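You operate a simulated robot arm through the tools that you are given. There is no shell and no other tool. Be economical: measure what you need, move in short steps, check, and stop when the job is done.

You run a simulated two-armed robot. Do the job below in one go: nothing can be reset, and whatever is moved stays where it is left.

TASK
Fill the steam tray to its line; start the bread oven at 200C.
Fine: water from the brown jug; tray on the cold oven's shelf and door shut first; jug put back; the oven stays on. Set down upright: brown jug.
Where things are to end (x, y in the base frame): steam tray within 6 cm of [-138, -22].

Only the result counts: the job must be done as asked and must still hold three seconds after the hand-in. Knocking over, shifting, dropping, spilling or breaking anything else fails it.

THE ROBOT
Two 7-joint arms with two-finger parallel grippers on one trunk, on a base that drives. Base frame: it is fixed to the floor where the robot stands at the start and does not move with it; the origin is under the middle of the robot, x ahead of it, y to its left, z up. Readings come in cm, degrees, newtons and seconds.
The left shoulder is at the start at [5, 18.7, 113.5], the right one opposite. With the tool pointing down near the work surface each hand reaches from about 10 to 66 cm from the robot's upright axis, wherever it stands, measured 20 degrees to its own side. Places, roughly: bread oven dial [-120, 20, 80]; bread oven door [-80, 10, 70]; cake oven dial [-120, 20, 130]; wires of the bread oven shelf [-150, -20, 60]. Payload 3.43 kg a hand.
The TCP of each hand is the grasp point between the finger pads, 3 cm short of the fingertips. In the tool frame z runs along the fingers and y along their closing line. The gripper opens to 9.4 cm. The fingers are 2.8 cm wide and 1 cm thick; the gripper's body (5 by 9.6 cm) begins 5.5 cm behind the TCP.
Orientation is that of the tool frame in the base frame, as [roll, pitch, yaw] about the fixed x, y, z axes, in that order (R = Rz(yaw) Ry(pitch) Rx(roll)). With the fingers straight down and closing along the base's y, the tool's x points along the base's -x, its y along +y and its z along -z.

THE INTERFACE
- The arms move only by the tool jog_arm. It takes "left_rows", "right_rows" or both (then of equal length, played together; a hand with none holds still); each is a list of rows, each a list of 7 numbers: the shift along the tool's x, y, z in units of 100 mm (1.0 is 100 mm), then the turn, a rotation vector about the tool's x, y, z in units of 180 degrees (1.0 is 180 degrees), then the gripper command, from -1 (fully open) to 1 (shut), values between in proportion. In form: [[tx, ty, tz, wx, wy, wz, hand], ...]. A call has 1 to 8 rows; each row is the pose to reach, as a shift and turn from the pose commanded when the call began, along the tool's axes at that moment. A call with a number of a shift or a turn outside -1 to 1 is refused whole. Rows are played at 5 a second. More than 5 cm and 8.6 degrees between two rows, or a gripper value outside its range, and nothing of the call is played. A pose out of reach is approached as far as the arm can. The call stops where the force on the tool passes 40 N (or 10 N more than at its start, if that is more) or the arm is blocked; 0.2 s more then pass. Each finger travels about 15.3 cm/s and halts on what it meets, pressing with about 28 N; the grip force reading is that of the motor and also rises with nothing between the fingers. The clock runs only during rows and for 0.2 s after the last one: add rows that repeat a pose to give the fingers time. The reply holds the time, the measured pose of the TCP, the force on the tool along the base axes, the opening and the grip force, in the units named above and with some noise, with the torque about the TCP (base axes, N m) and any sound that the robot's microphone picked up, and new pictures: "views" is both (left out), scene, wrist or none (wrist: the cameras of the hands that moved).
- Cameras (640 x 400 px; columns grow to the right, rows downward): "scene" is now at [14.52, 1.4, 129.08]; the picture's right is [0.16, -0.99, 0.00], its down [-0.60, -0.10, -0.79] and it looks along [0.78, 0.13, -0.61] (base axes); focal length 214 px, centre (320, 200). "left" rides on the left gripper at [7.6, -1.4, -10.3] in its tool frame; the picture's right is [0.18, 0.98, 0.00], its down [-0.75, 0.14, -0.64] and it looks along [-0.63, 0.12, 0.77] (tool axes); focal length 243 px, centre (320, 200). "right" rides on the right gripper at [7.6, 1.4, -10.2] in its tool frame; the picture's right is [-0.18, 0.98, 0.00], its down [-0.75, -0.14, -0.64] and it looks along [-0.63, -0.12, 0.77] (tool axes); focal length 243 px, centre (320, 200). There is no depth. A picture from a camera that has moved, and an enlarged one, comes with that camera's place and axes in the base frame and with its lens.
- slide_trunk(by): slides the trunk up (or, below 0, down) by that many cm; the arms and the scene camera ride with it, the base frame stays. It gives what a move gives, with no picture.
- steer(legs): drives the robot by 1 to 6 legs, each [ahead, left, turn to the left] in cm, cm and degrees, along the robot's own axes; the way and the turn of a leg run together, so that a leg with both is an arc; at most 150 cm and 180 degrees a leg. The arms and the cameras ride along, it lands a little off, and it stops where it bumps. It gives what a move gives, and a new picture of the scene camera.
- pan_tilt(pan, tilt): turns the head with the scene camera to pan (to the left, within 80 degrees either way) and tilt (down, from -29 to 69), counted from straight ahead of the robot. It gives what a move gives, and a new picture of the scene camera.
- zoom(camera, box): a new picture of the part [left, top, right, bottom] of that camera's present view, enlarged. It takes no simulated time.
- sign_off(): hands the job in; it is judged then, once.

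Go step by step. Nothing tells you exact positions but the pictures and the camera data: compare them with the known pose of the tool, close in by small moves and look again before you grip or let go. The budget is 120 turns and 260 pictures, counting those below and the enlarged ones. Unless the task says otherwise, let go and move clear before handing in, and close with one line.

The tools are called after "Request:" as name(argument=value, ...) on one line, values as JSON. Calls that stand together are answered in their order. jog_arm: Moves the arms, as the interface text tells. Its arguments: {"type":"object","properties":{"left_rows":{"type":"array","items":{"type":"array","items":{"type":"number"}}},"right_rows":{"type":"array","items":{"type":"array","items":{"type":"number"}}},"views":{"type":"string","enum":["both","scene","wrist","none"]}},"required":[]} The other tools are called the same way: slide_trunk (by) slides the trunk up or down; steer (legs) drives the base; pan_tilt (pan, tilt) turns the head that bears the scene camera; zoom (camera, box) takes an enlarged picture of a part of a camera's view; sign_off () hands the job in.

At the start:

```text
t: 0.0
left_ee_pos: [34.0, -2.99, 123.39]
left_tcp_rot: [-179.9, 0.0, -179.9]
left_force: [-0.7, 0.2, 0.2]
left_moment: [-0.02, 0.01, 0.0]
left_grip_width: 9.41
left_grasp_force: 0.0
right_ee_pos: [26.12, -37.37, 129.95]
right_tcp_rot: [180.0, 0.0, 180.0]
right_force: [0.2, -0.4, -0.3]
right_moment: [0.02, -0.01, -0.02]
right_grip_width: 9.4
right_grasp_force: 0.2
trunk travel left (down, up): [-35.0, 8.2]
robot x, y, heading: [0.03, -0.09, 0.0]
head pan, tilt: [9.1, 37.8]
```

scene: 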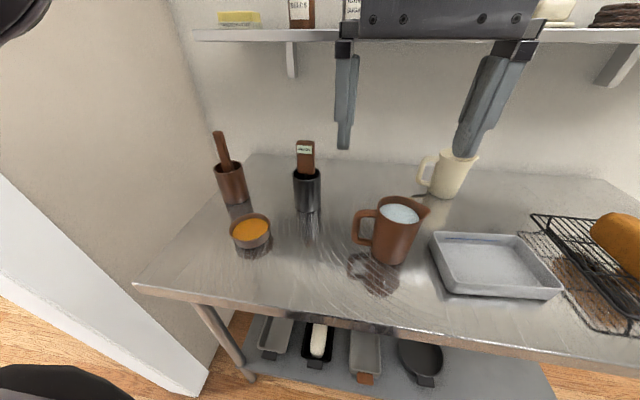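
right: 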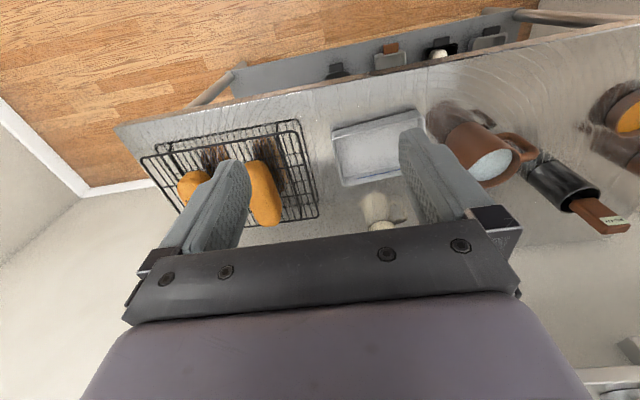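
left: 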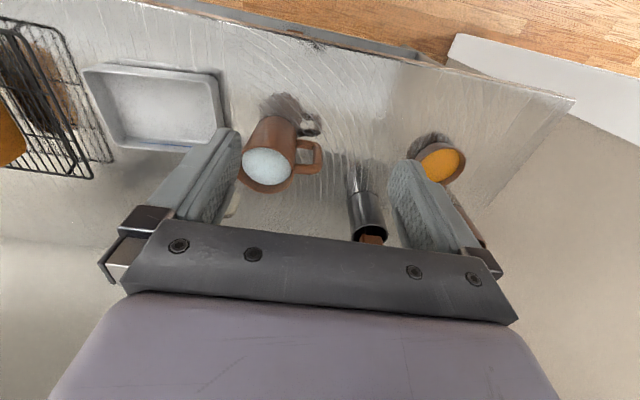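

The brown jug and a grey tray stand on the bench ahead, and the ovens are behind me. First I'll look at details.

Request:
zoom(camera="scene", box=[330, 170, 570, 320])

Request:
zoom(camera="left", box=[60, 40, 380, 240])

Request:
pan_tilt(pan=-25, tilt=40)

```text
2.67 times, centred on (450, 245) of scene
camera zoom: at [14.52, 1.4, 129.08], right [0.16, -0.99, 0.0], down [-0.6, -0.1, -0.79], along [0.78, 0.13, -0.61], focal length 572 px, centre (-27, 80)
```

zoom: 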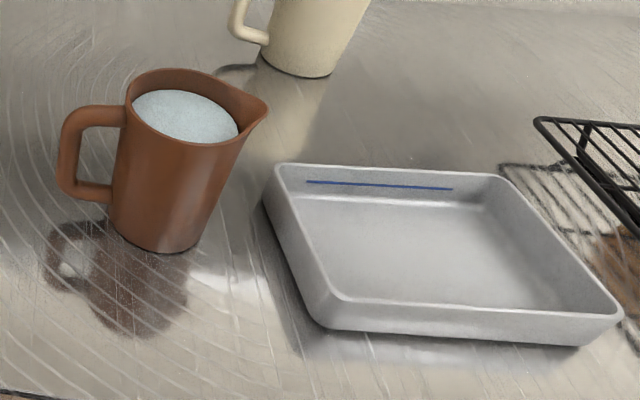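

```text
2.00 times, centred on (220, 140) of left
camera zoom: at [26.4, -4.4, 133.77], right [-0.19, 0.98, 0.0], down [0.75, 0.14, 0.64], along [0.63, 0.12, -0.77], focal length 485 px, centre (520, 320)
```

zoom: 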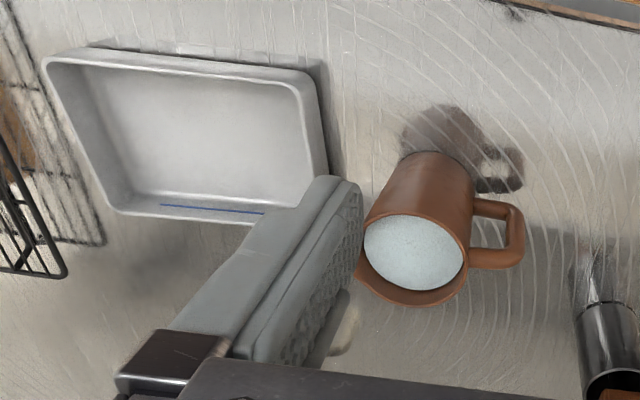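

```text
t: 1.0
left_ee_pos: [34.01, -3.02, 123.56]
left_tcp_rot: [-179.8, 0.1, -180.0]
left_force: [-0.4, 0.3, 0.9]
left_moment: [-0.02, -0.01, -0.01]
left_grip_width: 9.38
left_grasp_force: 0.2
right_ee_pos: [26.01, -37.37, 129.92]
right_tcp_rot: [-180.0, 0.1, -180.0]
right_force: [0.2, -0.3, -0.1]
right_moment: [-0.04, 0.05, 0.0]
right_grip_width: 9.42
right_grasp_force: 0.0
trunk travel left (down, up): [-35.0, 8.2]
robot x, y, heading: [0.36, -0.12, -0.1]
head pan, tilt: [-25.0, 40.0]
camera scene: at [13.69, -3.56, 128.75], right [-0.42, -0.91, 0.0], down [-0.58, 0.27, -0.77], along [0.69, -0.32, -0.64], focal length 214 px, centre (320, 200)
```

scene: 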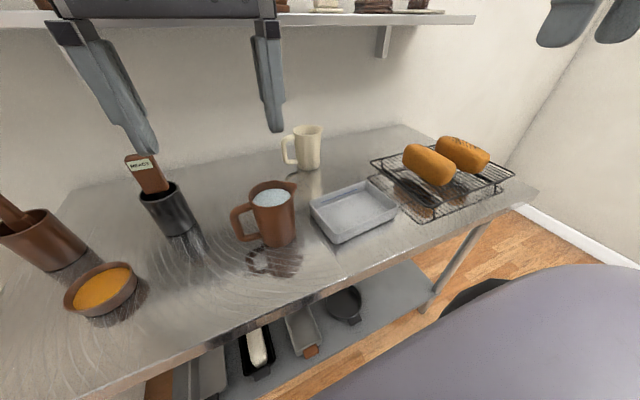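

The tray's line is on its far inner wall; its rim is at z about 95 near [39, -19], and the jug is near [48, -8] with its handle toward +y. Next I look at the oven behind me, so I back off a little and turn.

Request:
steer(legs=[[-20, 0, 0], [0, 0, 180]])

Request:
pan_tilt(pan=0, tilt=30)

```text
t: 10.0
left_ee_pos: [-54.24, 1.71, 123.48]
left_tcp_rot: [-179.9, 0.1, 2.3]
left_force: [-0.5, 0.7, 0.3]
left_moment: [0.01, 0.01, 0.02]
left_grip_width: 9.4
left_grasp_force: 0.1
right_ee_pos: [-47.54, 36.31, 130.02]
right_tcp_rot: [-180.0, 0.0, 2.2]
right_force: [0.2, -0.4, 0.6]
right_moment: [0.01, 0.04, 0.01]
right_grip_width: 9.38
right_grasp_force: 0.1
trunk travel left (down, up): [-35.0, 8.2]
robot x, y, heading: [-19.97, -0.37, -177.9]
head pan, tilt: [-25.0, 40.0]
camera scene: at [-33.61, 3.1, 128.75], right [0.39, 0.92, 0.0], down [0.59, -0.25, -0.77], along [-0.71, 0.3, -0.64], focal length 214 px, centre (320, 200)
```

scene: 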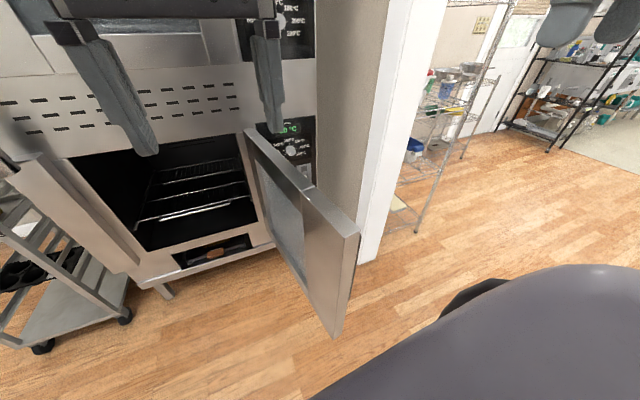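

```text
t: 10.9
left_ee_pos: [-54.16, 1.71, 123.57]
left_tcp_rot: [-179.9, 0.0, 2.2]
left_force: [0.5, 0.1, 0.4]
left_moment: [0.01, -0.01, -0.01]
left_grip_width: 9.4
left_grasp_force: 0.1
right_ee_pos: [-47.6, 36.29, 130.03]
right_tcp_rot: [-180.0, 0.0, 2.2]
right_force: [0.1, 0.3, -0.1]
right_moment: [0.01, 0.04, 0.01]
right_grip_width: 9.4
right_grasp_force: 0.1
trunk travel left (down, up): [-35.0, 8.2]
robot x, y, heading: [-19.99, 0.12, -177.9]
head pan, tilt: [0.0, 30.0]
camera scene: at [-34.8, -0.53, 130.28], right [-0.04, 1.0, 0.0], down [0.5, 0.02, -0.87], along [-0.87, -0.03, -0.5], focal length 214 px, centre (320, 200)
```

scene: 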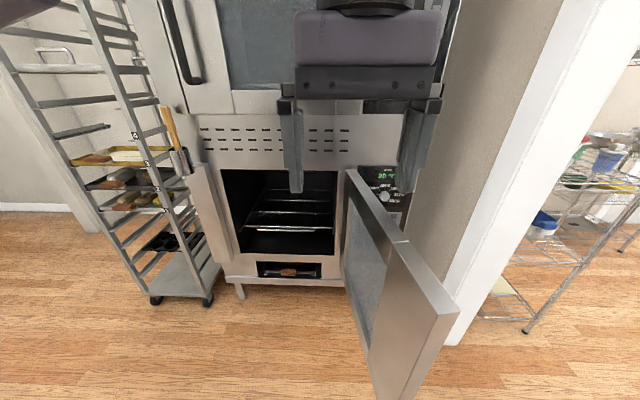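

The bread oven's door already stands open, hinged on the +y side beside the dial. I zoom in to see the shelf and the controls.

Request:
zoom(camera="scene", box=[180, 110, 340, 310])

Request:
pan_tilt(pan=-25, tilt=30)

Request:
zoom(camera="scene", box=[160, 50, 360, 190])

```text
2.00 times, centred on (260, 210) of scene
camera zoom: at [-34.8, -0.53, 130.28], right [-0.04, 1.0, 0.0], down [0.5, 0.02, -0.87], along [-0.87, -0.03, -0.5], focal length 429 px, centre (440, 180)
```

zoom: 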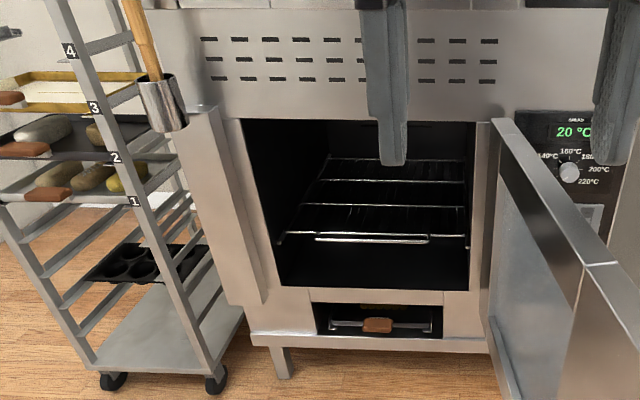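

```text
t: 11.8
left_ee_pos: [-54.13, 1.68, 123.49]
left_tcp_rot: [-179.9, 0.0, 2.3]
left_force: [0.4, -0.6, -0.2]
left_moment: [0.0, -0.03, 0.01]
left_grip_width: 9.42
left_grasp_force: 0.1
right_ee_pos: [-47.44, 36.32, 129.98]
right_tcp_rot: [180.0, 0.0, 2.1]
right_force: [-0.3, 0.8, 0.2]
right_moment: [-0.02, -0.02, 0.0]
right_grip_width: 9.38
right_grasp_force: 0.0
trunk travel left (down, up): [-35.0, 8.2]
robot x, y, heading: [-19.96, 0.23, -177.8]
head pan, tilt: [-25.0, 30.0]
camera scene: at [-34.11, 3.31, 130.28], right [0.39, 0.92, 0.0], down [0.46, -0.19, -0.87], along [-0.8, 0.33, -0.5], focal length 214 px, centre (320, 200)
```

scene: 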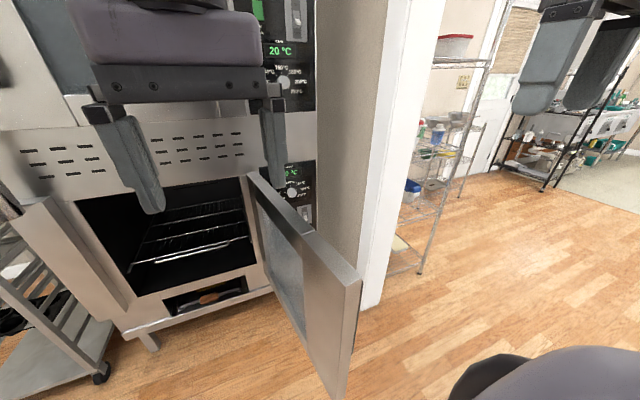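

```text
2.86 times, centred on (260, 120) of scene
camera zoom: at [-34.11, 3.31, 130.28], right [0.39, 0.92, 0.0], down [0.46, -0.19, -0.87], along [-0.8, 0.33, -0.5], focal length 613 px, centre (491, 429)
```

zoom: 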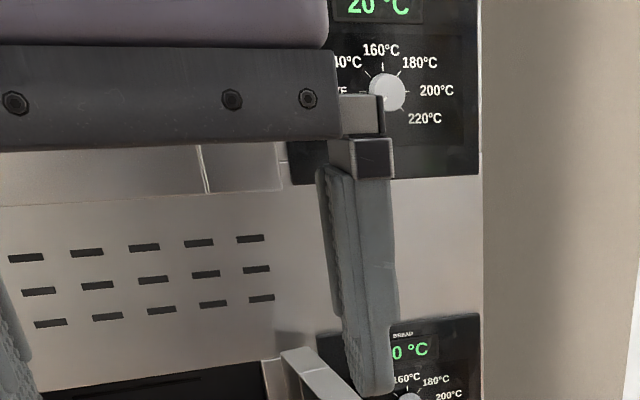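

The oven cavity spans roughly y -45 to 4 and z 50 to 96 with the front at x ≈ -117, and the bread dial with a switch under it sits just beyond the hinge. I'll fill at the bench, then carry the tray level with both hands. Back to the bench, shifted right to centre on jug and tray.

Request:
steer(legs=[[0, 0, 177.9], [20, -20, 0]])

Request:
pan_tilt(pan=0, tilt=50)

```text
t: 21.6
left_ee_pos: [34.78, -20.29, 123.49]
left_tcp_rot: [-179.8, 0.0, -177.1]
left_force: [0.1, -0.3, -0.3]
left_moment: [0.06, 0.01, 0.01]
left_grip_width: 9.39
left_grasp_force: 0.0
right_ee_pos: [28.37, -55.09, 129.88]
right_tcp_rot: [179.9, -0.1, -177.2]
right_force: [0.7, 0.0, -0.3]
right_moment: [-0.02, 0.01, -0.02]
right_grip_width: 9.4
right_grasp_force: 0.0
trunk travel left (down, up): [-35.0, 8.2]
robot x, y, heading: [0.55, -19.19, 2.8]
head pan, tilt: [-25.0, 30.0]
camera scene: at [14.95, -22.07, 130.28], right [-0.38, -0.93, 0.0], down [-0.46, 0.19, -0.87], along [0.8, -0.33, -0.5], focal length 214 px, centre (320, 200)
```

scene: 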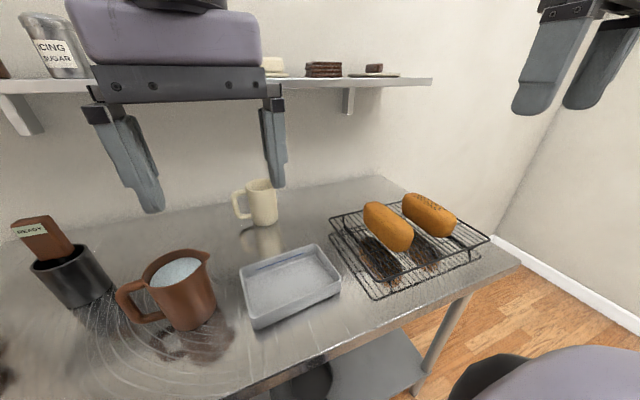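

```text
t: 22.5
left_ee_pos: [34.63, -20.15, 123.46]
left_tcp_rot: [-179.8, 0.1, -177.2]
left_force: [-0.5, 0.8, -0.3]
left_moment: [-0.02, 0.01, -0.01]
left_grip_width: 9.42
left_grasp_force: 0.0
right_ee_pos: [28.3, -54.94, 129.92]
right_tcp_rot: [180.0, 0.0, -177.3]
right_force: [-0.3, -0.3, -0.1]
right_moment: [0.0, 0.02, 0.01]
right_grip_width: 9.41
right_grasp_force: 0.0
trunk travel left (down, up): [-35.0, 8.2]
robot x, y, heading: [0.71, -18.87, 2.7]
head pan, tilt: [0.0, 50.0]
camera scene: at [14.26, -18.26, 127.33], right [0.05, -1.0, 0.0], down [-0.76, -0.04, -0.64], along [0.64, 0.03, -0.77], focal length 214 px, centre (320, 200)
```

scene: 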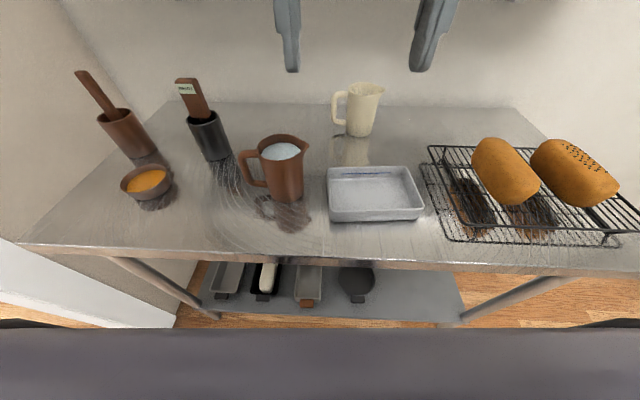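

Good view of the jug and tray from here. I zoom to measure them.

Request:
zoom(camera="scene", box=[220, 110, 440, 248])

Request:
zoom(camera="left", box=[160, 0, 480, 200])

```text
2.90 times, centred on (330, 179) of scene
camera zoom: at [14.26, -18.26, 127.33], right [0.05, -1.0, 0.0], down [-0.76, -0.04, -0.64], along [0.64, 0.03, -0.77], focal length 622 px, centre (291, 261)
```

zoom: 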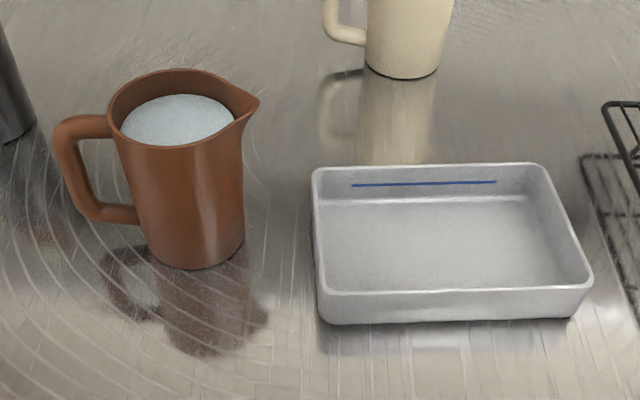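

```text
2.00 times, centred on (320, 100) of left
camera zoom: at [27.16, -22.08, 133.76], right [-0.23, 0.97, 0.0], down [0.75, 0.18, 0.64], along [0.63, 0.15, -0.77], focal length 485 px, centre (320, 400)
```

zoom: 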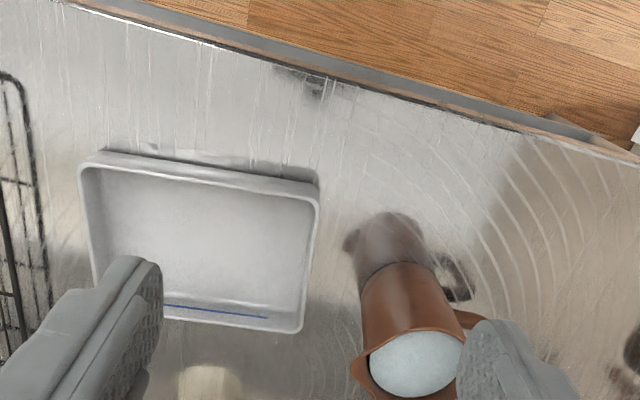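

Jug: centre ≈ [47.3, -9], rim z ≈ 102.4, handle pointing +y with its outer bar near [46, -1, 98]. I bring the left hand over to the handle side while turning it so the fingers close across the handle.

Request:
jog_arm(left_rows=[[-0.11, 0.345, 0.07, 0, 0, 0.044, -1], [-0.22, 0.69, 0.14, 0, 0, 0.088, -1], [-0.33, 1.0, 0.21, 0, 0, 0.132, -1], [-0.44, 1.0, 0.28, 0, 0, 0.176, -1], [-0.55, 1.0, 0.35, 0, 0, 0.22, -1], [-0.66, 1.0, 0.42, 0, 0, 0.264, -1], [-0.77, 1.0, 0.49, 0, 0, 0.308, -1], [-0.85, 1.0, 0.55, 0, 0, 0.352, -1]], views="none")

```text
t: 24.3
left_ee_pos: [42.65, -9.9, 118.02]
left_tcp_rot: [179.9, 0.2, 119.3]
left_force: [-0.1, 0.8, 0.2]
left_moment: [-0.03, -0.01, 0.01]
left_grip_width: 9.39
left_grasp_force: 0.1
right_ee_pos: [28.33, -54.88, 129.95]
right_tcp_rot: [179.9, 0.0, -177.3]
right_force: [0.3, -0.8, -0.4]
right_moment: [0.01, -0.03, 0.0]
right_grip_width: 9.41
right_grasp_force: 0.0
trunk travel left (down, up): [-35.0, 8.2]
robot x, y, heading: [0.77, -18.76, 2.7]
head pan, tilt: [0.0, 50.0]
```

Request:
jog_arm(left_rows=[[0.3, 0.22, 0, 0, 0, 0.04, -1], [0.6, 0.44, 0, 0, 0, 0.08, -1], [0.89, 0.66, 0, 0, 0, 0.121, -1]], views="none")

Request:
jog_arm(left_rows=[[0.15, 0, 0, 0, -0.042, 0, -1], [0.3, 0, 0, 0, -0.084, 0, -1], [0.45, 0, 0.0, 0, -0.126, 0, -1], [0.6, 0, 0.0, 0, -0.168, 0, -1], [0.75, 0, 0, 0, -0.21, 0, -1], [0.9, 0, 0, 0, -0.25, 0, -1]])

```text
t: 25.1
left_ee_pos: [32.14, -5.84, 114.09]
left_tcp_rot: [179.9, 0.0, 97.9]
left_force: [-0.2, 0.8, 0.0]
left_moment: [0.0, -0.01, -0.03]
left_grip_width: 9.41
left_grasp_force: 0.0
left hand out of reach, approached as far as the arm can: row 1, 2, 3
right_ee_pos: [28.35, -54.87, 129.98]
right_tcp_rot: [179.9, 0.0, -177.3]
right_force: [-0.2, 0.3, 0.2]
right_moment: [0.02, -0.01, 0.0]
right_grip_width: 9.38
right_grasp_force: 0.1
trunk travel left (down, up): [-35.0, 8.2]
robot x, y, heading: [0.56, -19.19, 2.6]
head pan, tilt: [0.0, 50.0]
```

```text
t: 26.5
left_ee_pos: [27.98, 0.41, 115.98]
left_tcp_rot: [-180.0, 45.2, 97.8]
left_force: [0.1, 0.6, -0.2]
left_moment: [-0.03, 0.0, -0.04]
left_grip_width: 9.41
left_grasp_force: 0.0
left hand out of reach, approached as far as the arm can: row 2, 3, 4, 5, 6
right_ee_pos: [28.27, -54.83, 130.01]
right_tcp_rot: [-179.9, -0.1, -177.3]
right_force: [0.0, -0.1, 0.3]
right_moment: [-0.02, 0.0, 0.02]
right_grip_width: 9.38
right_grasp_force: 0.1
trunk travel left (down, up): [-35.0, 8.2]
robot x, y, heading: [0.55, -18.89, 2.6]
head pan, tilt: [0.0, 50.0]
camera scene: at [14.25, -18.22, 127.33], right [0.05, -1.0, 0.0], down [-0.77, -0.04, -0.64], along [0.64, 0.03, -0.77], focal length 214 px, centre (320, 200)
camera left: at [24.92, 12.77, 117.96], right [0.96, 0.26, -0.13], down [0.15, -0.06, 0.99], along [0.25, -0.96, -0.09], focal length 243 px, centre (320, 200)
```

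scene: 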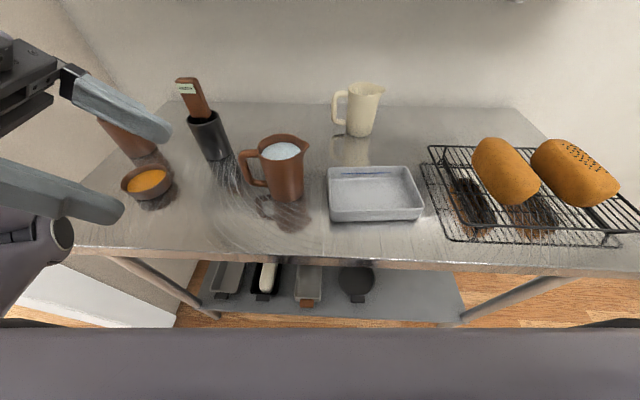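
left: 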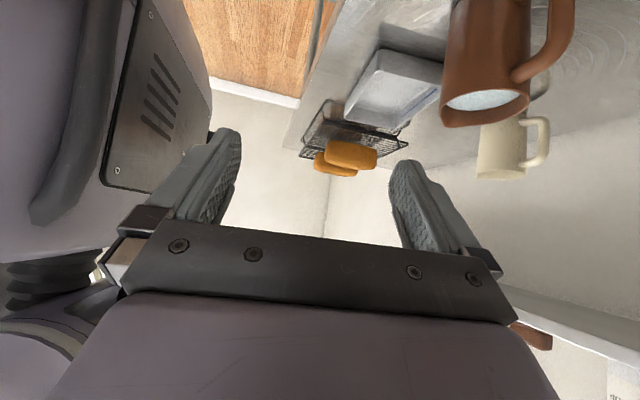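

The hand's turn relative to the robot hits its limit; turning the robot about 42° to the right makes approaching from the handle side natural. I reposition the base a bit left and turn.

Request:
steer(legs=[[-4, 12, 0], [0, 0, -43]])

Request:
pan_tilt(pan=38, tilt=50)

```text
t: 30.2
left_ee_pos: [29.22, -12.27, 116.06]
left_tcp_rot: [179.9, 45.2, 53.9]
left_force: [-0.9, 0.6, -0.4]
left_moment: [0.0, -0.01, 0.01]
left_grip_width: 9.42
left_grasp_force: 0.0
right_ee_pos: [-8.89, -52.46, 129.93]
right_tcp_rot: [-180.0, 0.0, 138.9]
right_force: [-0.7, -0.3, 0.4]
right_moment: [-0.02, 0.0, 0.0]
right_grip_width: 9.4
right_grasp_force: 0.1
trunk travel left (down, up): [-35.0, 8.2]
robot x, y, heading: [-3.92, -7.13, -41.3]
head pan, tilt: [0.0, 50.0]
camera scene: at [6.43, -16.05, 127.33], right [-0.66, -0.75, 0.0], down [-0.58, 0.5, -0.64], along [0.48, -0.42, -0.77], focal length 214 px, centre (320, 200)
```

scene: 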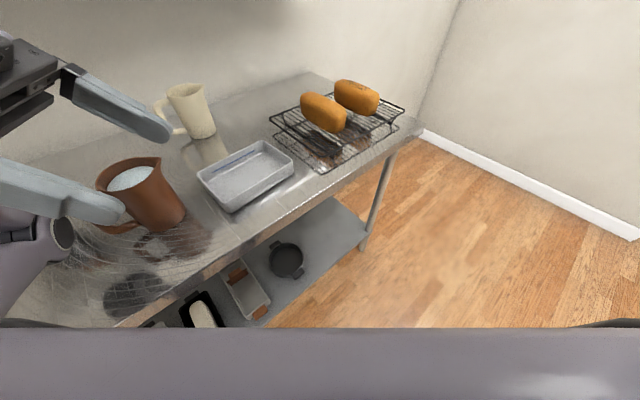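

```text
t: 31.2
left_ee_pos: [29.22, -12.36, 116.14]
left_tcp_rot: [-180.0, 45.2, 54.0]
left_force: [0.8, -0.7, 0.8]
left_moment: [0.0, 0.04, 0.0]
left_grip_width: 9.42
left_grasp_force: 0.0
right_ee_pos: [-8.73, -52.41, 129.9]
right_tcp_rot: [-180.0, -0.1, 139.0]
right_force: [-0.1, 0.8, -0.7]
right_moment: [-0.01, 0.0, 0.0]
right_grip_width: 9.4
right_grasp_force: 0.0
trunk travel left (down, up): [-35.0, 8.2]
robot x, y, heading: [-4.0, -7.4, -40.9]
head pan, tilt: [38.0, 50.0]
camera scene: at [8.32, -11.41, 127.33], right [-0.05, -1.0, 0.0], down [-0.76, 0.04, -0.64], along [0.64, -0.04, -0.77], focal length 214 px, centre (320, 200)
```

scene: 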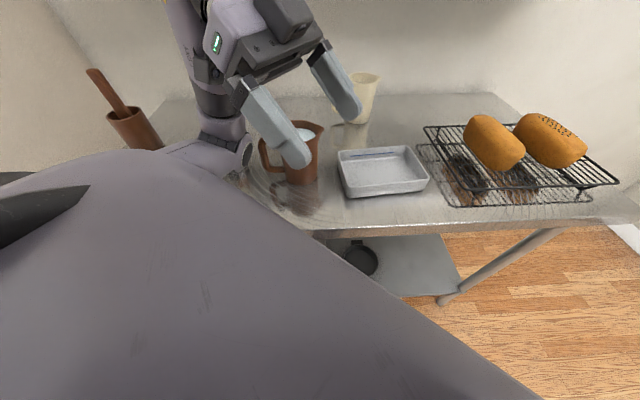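

Request:
jog_arm(left_rows=[[0.16, 0, -0.09, -0.0288, 0, -0.0286, -1], [0.32, 0, -0.18, -0.0576, 0, -0.0572, -1], [0.48, 0, -0.27, -0.0864, 0, -0.0858, -1], [0.64, 0, -0.36, -0.1151, 0, -0.1143, -1], [0.8, 0, -0.45, -0.1439, 0, -0.1429, -1], [0.98, 0, -0.56, -0.1727, 0, -0.1715, -1]], views="none")

```text
t: 32.6
left_ee_pos: [35.71, -3.58, 113.29]
left_tcp_rot: [180.0, 45.0, 97.7]
left_force: [-0.1, -0.8, -0.4]
left_moment: [-0.01, 0.0, -0.02]
left_grip_width: 9.39
left_grasp_force: 0.1
right_ee_pos: [-8.77, -52.39, 129.94]
right_tcp_rot: [179.9, 0.0, 138.9]
right_force: [-0.8, -0.6, -0.3]
right_moment: [0.01, -0.03, 0.0]
right_grip_width: 9.42
right_grasp_force: 0.0
trunk travel left (down, up): [-35.0, 8.2]
robot x, y, heading: [-4.15, -6.9, -41.1]
head pan, tilt: [38.0, 50.0]
```

Request:
jog_arm(left_rows=[[0.25, 0.25, -0.12, 0, 0, 0, -1], [0.5, 0.5, -0.24, 0, 0, 0, -1], [0.75, 0.75, -0.36, 0, 0, 0, -1], [1.0, 1.0, -0.45, 0, 0, 0, -1]])

```text
t: 33.6
left_ee_pos: [38.43, 2.51, 113.43]
left_tcp_rot: [179.9, 45.1, 97.7]
left_force: [0.0, 0.5, 0.4]
left_moment: [0.0, 0.03, 0.04]
left_grip_width: 9.38
left_grasp_force: 0.0
left hand out of reach, approached as far as the arm can: row 2, 3, 4
right_ee_pos: [-8.8, -52.46, 130.01]
right_tcp_rot: [-180.0, 0.0, 138.9]
right_force: [0.3, 0.3, -0.2]
right_moment: [-0.02, -0.01, 0.01]
right_grip_width: 9.38
right_grasp_force: 0.0
trunk travel left (down, up): [-35.0, 8.2]
robot x, y, heading: [-3.92, -7.33, -41.3]
head pan, tilt: [38.0, 50.0]
camera scene: at [8.31, -11.4, 127.33], right [-0.05, -1.0, 0.0], down [-0.76, 0.04, -0.64], along [0.64, -0.03, -0.77], focal length 214 px, centre (320, 200)
camera left: at [35.19, 14.97, 115.36], right [0.96, 0.26, -0.13], down [0.15, -0.06, 0.99], along [0.25, -0.96, -0.09], focal length 243 px, centre (320, 200)
```

scene: 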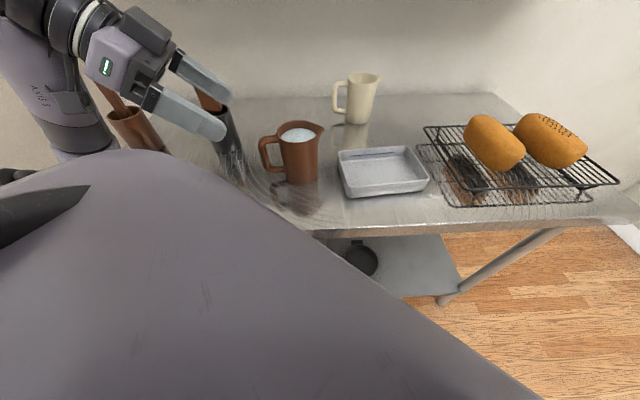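
left: 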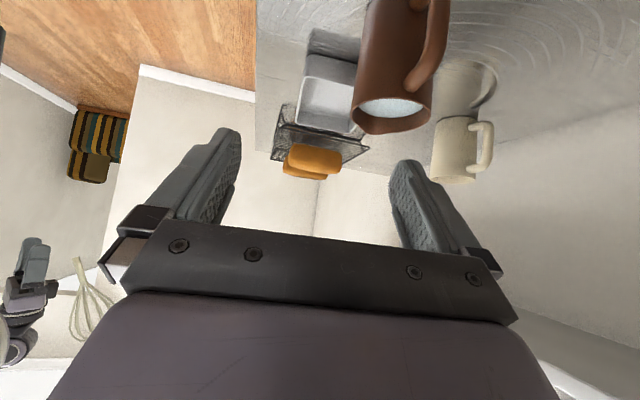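

Still short of reach to that side; I'll shift the base further left with a smaller turn (heading about -28°) so the hand works in its better zone.

Request:
steer(legs=[[-8.6, 12.8, 0], [0, 0, 13]])

```text
t: 36.2
left_ee_pos: [36.57, 27.07, 113.57]
left_tcp_rot: [179.8, 45.1, 111.1]
left_force: [-1.0, 0.2, -0.1]
left_moment: [-0.03, -0.04, -0.01]
left_grip_width: 9.4
left_grasp_force: 0.1
right_ee_pos: [3.18, -37.25, 129.95]
right_tcp_rot: [180.0, 0.1, 152.2]
right_force: [-1.5, 0.2, 0.4]
right_moment: [-0.01, 0.01, 0.03]
right_grip_width: 9.4
right_grasp_force: 0.0
trunk travel left (down, up): [-35.0, 8.2]
robot x, y, heading: [-2.08, 7.98, -27.7]
head pan, tilt: [38.0, 50.0]
camera scene: at [10.55, 6.56, 127.33], right [0.18, -0.98, 0.0], down [-0.75, -0.14, -0.64], along [0.63, 0.11, -0.77], focal length 214 px, centre (320, 200)
```

scene: 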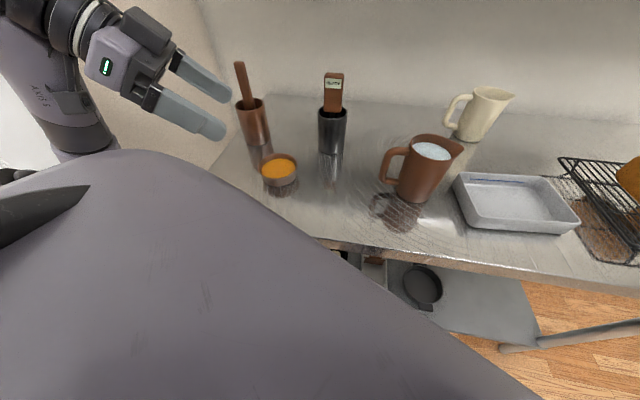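

Request:
jog_arm(left_rows=[[-0.19, 0.02, 0.29, 0.0175, 0, 0.0175, -1], [-0.38, 0.04, 0.58, 0.035, 0, 0.035, -1], [-0.58, 0.05, 0.86, 0.0527, 0, 0.0525, -1]])

```text
t: 37.0
left_ee_pos: [38.5, 16.81, 112.69]
left_tcp_rot: [179.8, 44.9, 97.7]
left_force: [-0.2, 0.1, 0.3]
left_moment: [-0.01, -0.02, 0.01]
left_grip_width: 9.39
left_grasp_force: 0.1
left hand out of reach, approached as far as the arm can: row 1, 2, 3
right_ee_pos: [3.26, -37.4, 130.07]
right_tcp_rot: [-180.0, 0.0, 152.2]
right_force: [-0.7, -0.3, 0.1]
right_moment: [0.02, 0.0, -0.04]
right_grip_width: 9.4
right_grasp_force: 0.1
trunk travel left (down, up): [-35.0, 8.2]
robot x, y, heading: [-2.28, 7.73, -28.0]
head pan, tilt: [38.0, 50.0]
camera scene: at [10.55, 6.51, 127.33], right [0.18, -0.98, 0.0], down [-0.75, -0.13, -0.64], along [0.63, 0.11, -0.77], focal length 214 px, centre (320, 200)
camera left: at [35.42, 29.17, 114.59], right [0.96, 0.26, -0.13], down [0.15, -0.06, 0.99], along [0.25, -0.96, -0.1], focal length 243 px, centre (320, 200)
```

scene: 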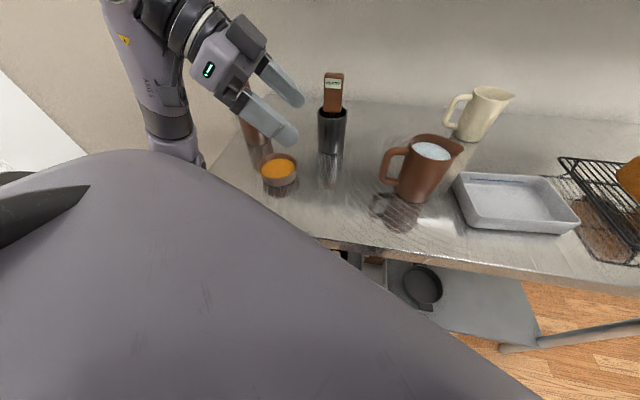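
left: 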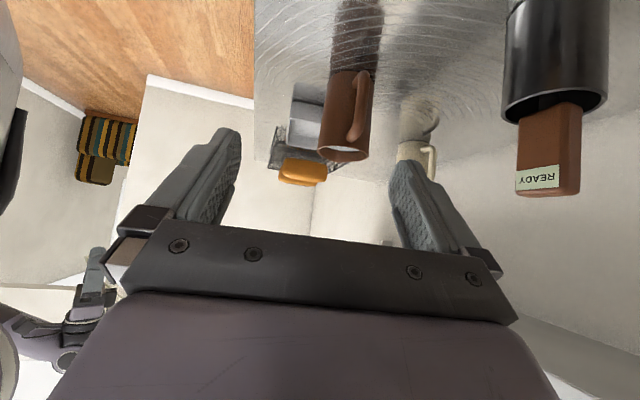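

Reach seems limited by the high wrist. I raise the trunk and then move the hand lower/forward.

Request:
slide_trunk(by=8)

Request:
jog_arm(left_rows=[[0.2, 0.2, 0.2, 0, 0, 0, -1], [0.4, 0.4, 0.4, 0, 0, 0, -1], [0.6, 0.6, 0.6, 0, 0, 0, -1]])

```text
t: 38.1
left_ee_pos: [38.64, 16.82, 120.67]
left_tcp_rot: [180.0, 45.0, 97.7]
left_force: [-0.2, -0.2, -0.9]
left_moment: [-0.01, -0.01, 0.02]
left_grip_width: 9.4
left_grasp_force: 0.2
right_ee_pos: [3.32, -37.32, 137.95]
right_tcp_rot: [180.0, 0.0, 152.2]
right_force: [0.4, -0.1, 0.5]
right_moment: [-0.01, 0.0, 0.0]
right_grip_width: 9.39
right_grasp_force: 0.0
trunk travel left (down, up): [-43.0, 0.2]
robot x, y, heading: [-2.42, 7.56, -28.1]
head pan, tilt: [38.0, 50.0]
```

```text
t: 39.0
left_ee_pos: [37.72, 16.03, 118.75]
left_tcp_rot: [-179.9, 45.0, 97.9]
left_force: [0.4, -0.2, -0.1]
left_moment: [-0.02, 0.0, 0.01]
left_grip_width: 9.39
left_grasp_force: 0.1
left hand out of reach, approached as far as the arm can: row 1, 2, 3
right_ee_pos: [3.15, -37.33, 137.92]
right_tcp_rot: [180.0, 0.0, 152.3]
right_force: [-0.3, 0.3, 0.1]
right_moment: [0.02, 0.04, 0.01]
right_grip_width: 9.39
right_grasp_force: 0.1
trunk travel left (down, up): [-43.0, 0.2]
robot x, y, heading: [-2.37, 7.99, -27.7]
head pan, tilt: [38.0, 50.0]
camera scene: at [10.54, 6.55, 135.33], right [0.18, -0.98, 0.0], down [-0.75, -0.14, -0.64], along [0.63, 0.11, -0.77], focal length 214 px, centre (320, 200)
camera left: at [34.54, 28.37, 120.63], right [0.96, 0.26, -0.13], down [0.15, -0.06, 0.99], along [0.25, -0.96, -0.1], focal length 243 px, centre (320, 200)
```

scene: 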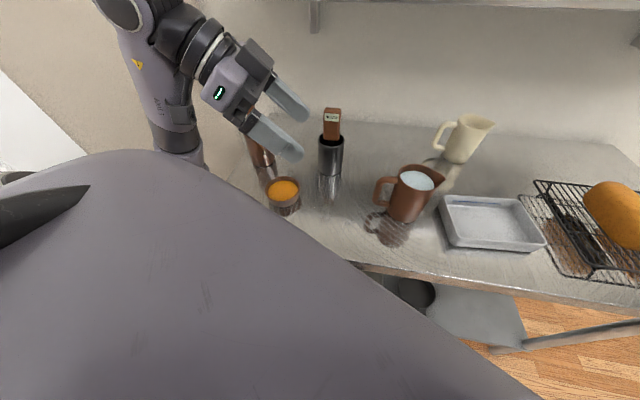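
left: 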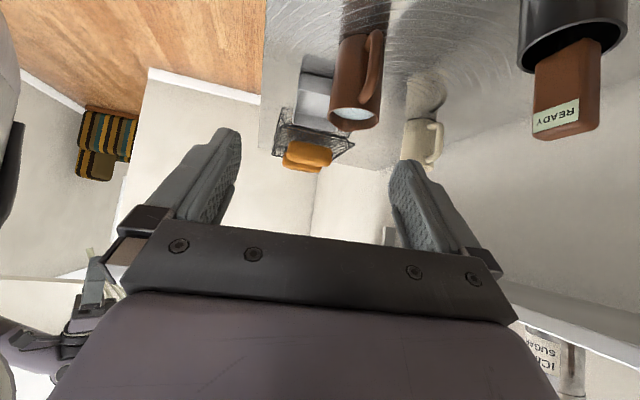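

Better plan: use the right hand on the handle with the fingers pointing down and the camera toward the spout side, with the robot turned to the left; then pour with the spout toward the robot. I back off, move right and turn.

Request:
steer(legs=[[-15, 0, 0], [22, -26, 0], [0, 0, 68], [6, -5, 0]])

Request:
pan_tilt(pan=-30, tilt=50)

```text
t: 46.5
left_ee_pos: [6.08, 21.85, 118.63]
left_tcp_rot: [-179.9, 45.0, 167.4]
left_force: [0.3, 1.1, 0.1]
left_moment: [0.0, -0.02, -0.05]
left_grip_width: 9.41
left_grasp_force: 0.1
right_ee_pos: [43.78, -29.2, 137.93]
right_tcp_rot: [-180.0, 0.0, -138.4]
right_force: [0.4, 0.0, -0.4]
right_moment: [0.01, 0.0, 0.01]
right_grip_width: 9.41
right_grasp_force: 0.0
trunk travel left (down, up): [-43.0, 0.2]
robot x, y, heading: [-0.31, -18.91, 41.7]
head pan, tilt: [38.0, 50.0]
camera scene: at [5.49, -6.96, 135.32], right [0.98, -0.18, 0.0], down [-0.14, -0.75, -0.64], along [0.12, 0.63, -0.77], focal length 214 px, centre (320, 200)
```

scene: 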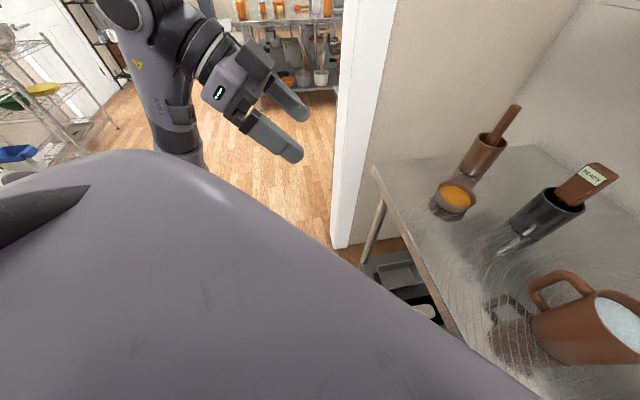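

```text
t: 47.9
left_ee_pos: [5.93, 21.83, 118.75]
left_tcp_rot: [-179.9, 45.0, 167.2]
left_force: [1.4, -0.7, 0.2]
left_moment: [0.02, 0.0, 0.0]
left_grip_width: 9.4
left_grasp_force: 0.1
right_ee_pos: [43.74, -29.08, 137.94]
right_tcp_rot: [-180.0, 0.0, -138.4]
right_force: [-0.5, 0.0, 0.0]
right_moment: [-0.02, 0.02, 0.01]
right_grip_width: 9.4
right_grasp_force: 0.0
trunk travel left (down, up): [-43.0, 0.2]
robot x, y, heading: [-0.5, -18.47, 41.6]
head pan, tilt: [-30.0, 50.0]
camera scene: at [11.56, -12.99, 135.33], right [0.2, -0.98, 0.0], down [-0.75, -0.15, -0.64], along [0.63, 0.13, -0.77], focal length 214 px, centre (320, 200)
```

scene: 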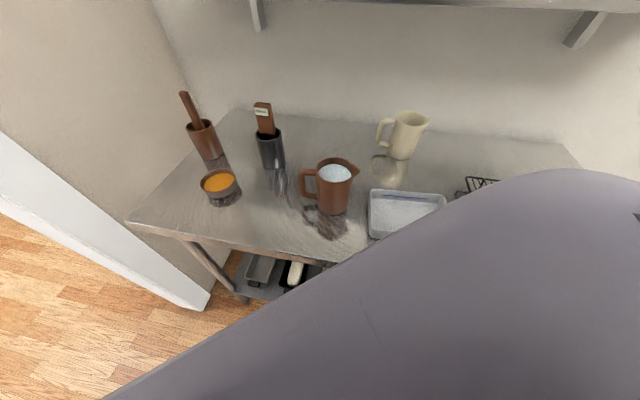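

Request:
jog_arm(right_rows=[[-0.13, 0.13, 0.13, 0, 0, -0.045, -1], [-0.26, 0.26, 0.26, 0, 0, -0.09, -1], [-0.39, 0.39, 0.39, 0, 0, -0.134, -1], [-0.52, 0.52, 0.52, 0, 0, -0.179, -1], [-0.65, 0.65, 0.65, 0, 0, -0.224, -1], [-0.78, 0.78, 0.78, 0, 0, -0.269, -1], [-0.92, 0.92, 0.92, 0, 0, -0.313, -1]], views="none")

```text
t: 49.5
left_ee_pos: [5.99, 21.97, 118.74]
left_tcp_rot: [-179.9, 45.0, 167.4]
left_force: [0.2, 0.1, 0.1]
left_moment: [0.0, -0.02, 0.03]
left_grip_width: 9.43
left_grasp_force: 0.0
right_ee_pos: [44.65, -15.8, 128.53]
right_tcp_rot: [180.0, 0.0, -81.9]
right_force: [0.9, 0.1, 0.2]
right_moment: [0.02, -0.01, 0.0]
right_grip_width: 9.39
right_grasp_force: 0.0
trunk travel left (down, up): [-43.0, 0.2]
robot x, y, heading: [-0.46, -18.62, 41.6]
head pan, tilt: [-30.0, 50.0]
```

Request:
jog_arm(right_rows=[[-0.33, -0.08, 0.3, 0, 0, 0, -1], [-0.66, -0.16, 0.6, 0, 0, 0, -1], [-1.0, -0.24, 0.9, 0, 0, 0, -1]], views="none")

Request:
jog_arm(right_rows=[[-0.2, -0.05, 0.35, 0, 0, 0, -1], [-0.42, -0.09, 0.7, 0, 0, 0, -1]])

```text
t: 50.3
left_ee_pos: [6.05, 21.98, 118.67]
left_tcp_rot: [-179.8, 45.0, 167.4]
left_force: [0.0, 0.8, -0.5]
left_moment: [0.0, 0.03, -0.02]
left_grip_width: 9.37
left_grasp_force: 0.1
right_ee_pos: [45.3, -5.84, 119.87]
right_tcp_rot: [-180.0, 0.0, -82.1]
right_force: [0.5, 0.0, -1.1]
right_moment: [-0.02, -0.01, -0.02]
right_grip_width: 9.39
right_grasp_force: 0.0
trunk travel left (down, up): [-43.0, 0.2]
robot x, y, heading: [-0.53, -18.45, 41.6]
head pan, tilt: [-30.0, 50.0]
```

```text
t: 50.9
left_ee_pos: [6.08, 21.93, 118.78]
left_tcp_rot: [-179.9, 45.0, 167.3]
left_force: [0.8, -0.1, 0.3]
left_moment: [-0.02, 0.0, 0.01]
left_grip_width: 9.4
left_grasp_force: 0.1
right_ee_pos: [45.81, -1.43, 112.68]
right_tcp_rot: [-179.9, 0.1, -82.0]
right_force: [0.1, 0.6, 0.7]
right_moment: [0.01, -0.01, -0.05]
right_grip_width: 9.39
right_grasp_force: 0.0
trunk travel left (down, up): [-43.0, 0.2]
robot x, y, heading: [-0.54, -18.49, 41.4]
head pan, tilt: [-30.0, 50.0]
camera scene: at [11.6, -12.98, 135.33], right [0.2, -0.98, 0.0], down [-0.75, -0.15, -0.64], along [0.63, 0.13, -0.77], focal length 214 px, centre (320, 200)
camera right: at [45.36, -9.3, 122.88], right [-1.0, 0.05, 0.0], down [0.04, 0.76, 0.64], along [0.03, 0.64, -0.77], focal length 243 px, centre (320, 200)
```

scene: 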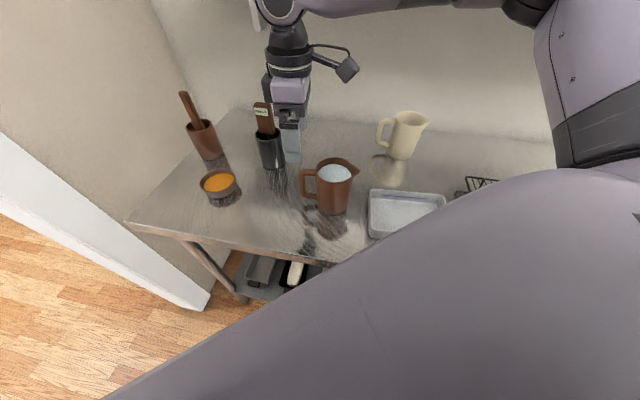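
right: 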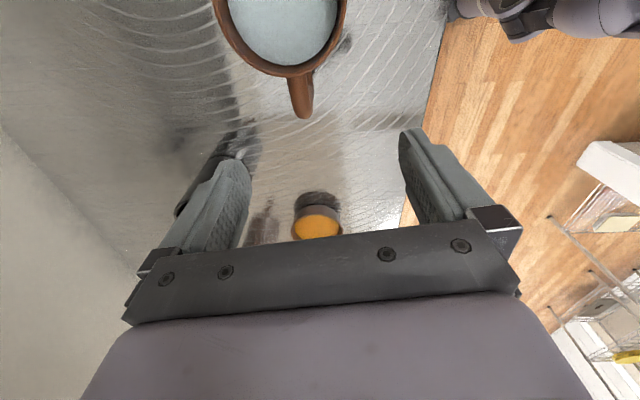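

The right camera shows the handle clearly: its top bar runs from about [47.4, -4.5] to [47.3, -1.1] at z ≈ 101. I line up, tilt slightly back from the jug and go to just above it.

Request:
jog_arm(right_rows=[[-0.06, -0.08, 0.37, 0, 0.042, 0.008, -1], [-0.12, -0.168, 0.72, 0, 0.083, 0.015, -1]], views="wrist")

```text
t: 51.5
left_ee_pos: [5.95, 21.94, 118.68]
left_tcp_rot: [-179.9, 45.1, 167.3]
left_force: [-0.5, -0.2, 0.0]
left_moment: [0.03, 0.01, -0.01]
left_grip_width: 9.39
left_grasp_force: 0.0
right_ee_pos: [47.6, -5.54, 106.88]
right_tcp_rot: [-179.7, -14.9, -84.9]
right_force: [0.2, -0.5, 0.1]
right_moment: [-0.03, -0.03, 0.05]
right_grip_width: 9.38
right_grasp_force: 0.0
right hand out of reach, approached as far as the arm can: row 1, 2
trunk travel left (down, up): [-43.0, 0.2]
robot x, y, heading: [-0.67, -18.26, 41.6]
head pan, tilt: [-30.0, 50.0]
camera right: at [46.44, -10.52, 118.71], right [-0.99, 0.09, -0.05], down [0.06, 0.9, 0.43], along [0.09, 0.42, -0.9], focal length 243 px, centre (320, 200)
```

right: 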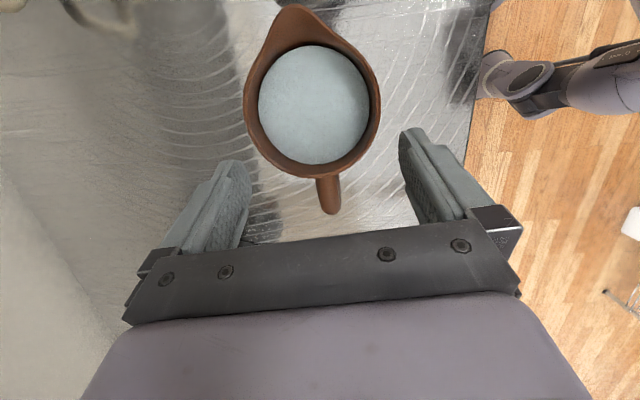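

The tilt pulled the hand off target (reach limit to the left). I raise it, shift the base left 9 cm, and look again.

Request:
jog_arm(right_rows=[[0, 0, -0.3, 0, 0, 0, -1], [0, 0, -0.6, 0, 0, 0, -1]], views="none")

Request:
steer(legs=[[5.3, 6.7, 0]])

```text
t: 52.1
left_ee_pos: [6.01, 21.91, 118.73]
left_tcp_rot: [-179.8, 45.0, 167.3]
left_force: [0.2, 0.2, 0.4]
left_moment: [-0.03, 0.02, -0.02]
left_grip_width: 9.41
left_grasp_force: 0.1
right_ee_pos: [47.39, -5.02, 112.62]
right_tcp_rot: [-179.6, -14.8, -84.8]
right_force: [-0.1, -0.2, 0.5]
right_moment: [0.0, 0.0, 0.06]
right_grip_width: 9.42
right_grasp_force: 0.1
right hand out of reach, approached as far as the arm can: row 1, 2
trunk travel left (down, up): [-43.0, 0.2]
robot x, y, heading: [-0.41, -18.19, 41.6]
head pan, tilt: [-30.0, 50.0]
```

```text
t: 53.4
left_ee_pos: [5.72, 30.44, 118.68]
left_tcp_rot: [-179.8, 45.0, 167.3]
left_force: [-0.8, 0.0, 0.6]
left_moment: [-0.03, 0.0, -0.03]
left_grip_width: 9.4
left_grasp_force: 0.0
right_ee_pos: [46.96, 3.6, 112.52]
right_tcp_rot: [-179.6, -14.9, -85.0]
right_force: [0.0, -0.4, -0.7]
right_moment: [0.02, 0.01, -0.02]
right_grip_width: 9.39
right_grasp_force: 0.0
trunk travel left (down, up): [-43.0, 0.2]
robot x, y, heading: [-1.18, -10.03, 41.5]
head pan, tilt: [-30.0, 50.0]
camera scene: at [11.13, -4.42, 135.32], right [0.2, -0.98, 0.0], down [-0.75, -0.15, -0.64], along [0.63, 0.13, -0.77], focal length 214 px, centre (320, 200)
```

scene: 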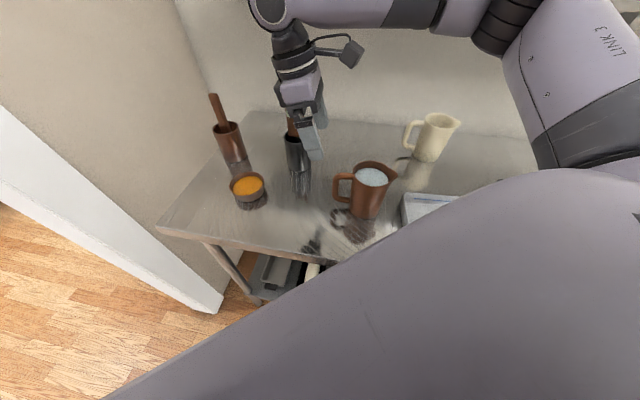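

Request:
jog_arm(right_rows=[[0.05, 0, 0.32, 0, 0, 0, -1], [0.1, 0, 0.64, 0, 0, 0, -1], [0.146, 0.006, 0.95, 0, 0, 0, -1]], views="wrist")

```text
t: 54.2
left_ee_pos: [5.72, 30.44, 118.64]
left_tcp_rot: [-179.9, 45.0, 167.2]
left_force: [0.3, 0.2, -0.2]
left_moment: [0.0, 0.01, 0.01]
left_grip_width: 9.41
left_grasp_force: 0.1
right_ee_pos: [47.14, -0.6, 103.85]
right_tcp_rot: [-179.6, -14.9, -85.0]
right_force: [-0.2, -1.0, 0.2]
right_moment: [-0.01, 0.01, 0.02]
right_grip_width: 9.39
right_grasp_force: 0.1
trunk travel left (down, up): [-43.0, 0.2]
robot x, y, heading: [-1.41, -9.67, 41.3]
head pan, tilt: [-30.0, 50.0]
camera right: at [45.97, -5.46, 115.61], right [-0.99, 0.09, -0.05], down [0.06, 0.9, 0.43], along [0.09, 0.42, -0.9], focal length 243 px, centre (320, 200)
```

right: 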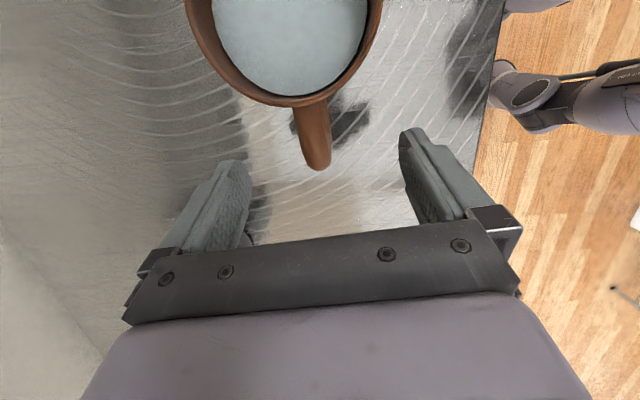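

The handle is centred between the fingers. I go down onto it, then close.

Request:
jog_arm(right_rows=[[-0.017, -0.005, 0.26, 0, 0, 0, -1], [-0.035, -0.01, 0.52, 0, 0, 0, -1], [-0.035, -0.01, 0.52, 0, 0, 0, -1]], views="wrist")

```text
t: 55.0
left_ee_pos: [5.68, 30.42, 118.68]
left_tcp_rot: [-179.9, 45.0, 167.1]
left_force: [-0.4, 0.2, 0.2]
left_moment: [-0.02, -0.05, 0.02]
left_grip_width: 9.4
left_grasp_force: 0.1
right_ee_pos: [47.34, -1.4, 98.76]
right_tcp_rot: [-179.6, -14.8, -85.0]
right_force: [0.0, 0.1, 0.8]
right_moment: [-0.01, -0.01, 0.0]
right_grip_width: 9.41
right_grasp_force: 0.0
trunk travel left (down, up): [-43.0, 0.2]
robot x, y, heading: [-0.79, -9.68, 41.2]
head pan, tilt: [-30.0, 50.0]
camera right: at [46.19, -6.17, 110.56], right [-0.99, 0.09, -0.05], down [0.06, 0.9, 0.43], along [0.09, 0.42, -0.9], focal length 243 px, centre (320, 200)
```

right: 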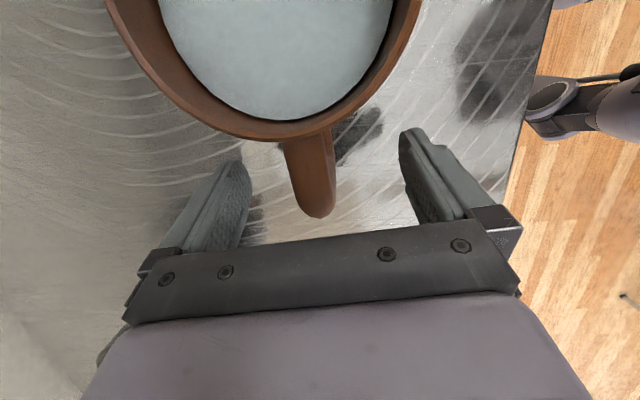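

Request:
jog_arm(right_rows=[[0.03, 0, 0, 0, 0, 0, -1], [0.03, 0, 0, 0, 0, 0, 0], [0.03, 0, 0, 0, 0, 0, 1], [0.03, 0, 0, 0, 0, 0, 1], [0.03, 0, 0, 0, 0, 0, 1], [0.03, 0, 0, 0, 0, 0, 1]], views="wrist")

```text
t: 56.4
left_ee_pos: [5.67, 30.33, 118.68]
left_tcp_rot: [-179.9, 45.0, 167.2]
left_force: [0.3, 0.0, -0.4]
left_moment: [0.01, 0.0, 0.0]
left_grip_width: 9.43
left_grasp_force: 0.0
right_ee_pos: [47.54, -1.57, 98.83]
right_tcp_rot: [-179.6, -14.9, -85.0]
right_force: [-0.4, 1.1, -0.5]
right_moment: [0.08, 0.0, -0.04]
right_grip_width: 2.08
right_grasp_force: 28.2
trunk travel left (down, up): [-43.0, 0.2]
robot x, y, heading: [-0.73, -10.0, 41.8]
head pan, tilt: [-30.0, 50.0]
camera right: at [46.31, -6.47, 110.63], right [-0.99, 0.09, -0.05], down [0.06, 0.9, 0.43], along [0.09, 0.42, -0.9], focal length 243 px, centre (320, 200)
```

right: 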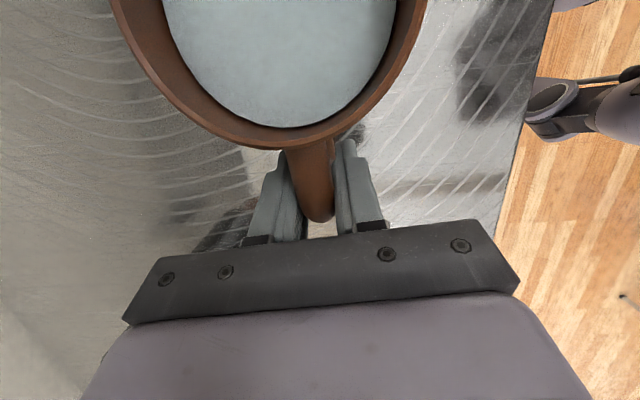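

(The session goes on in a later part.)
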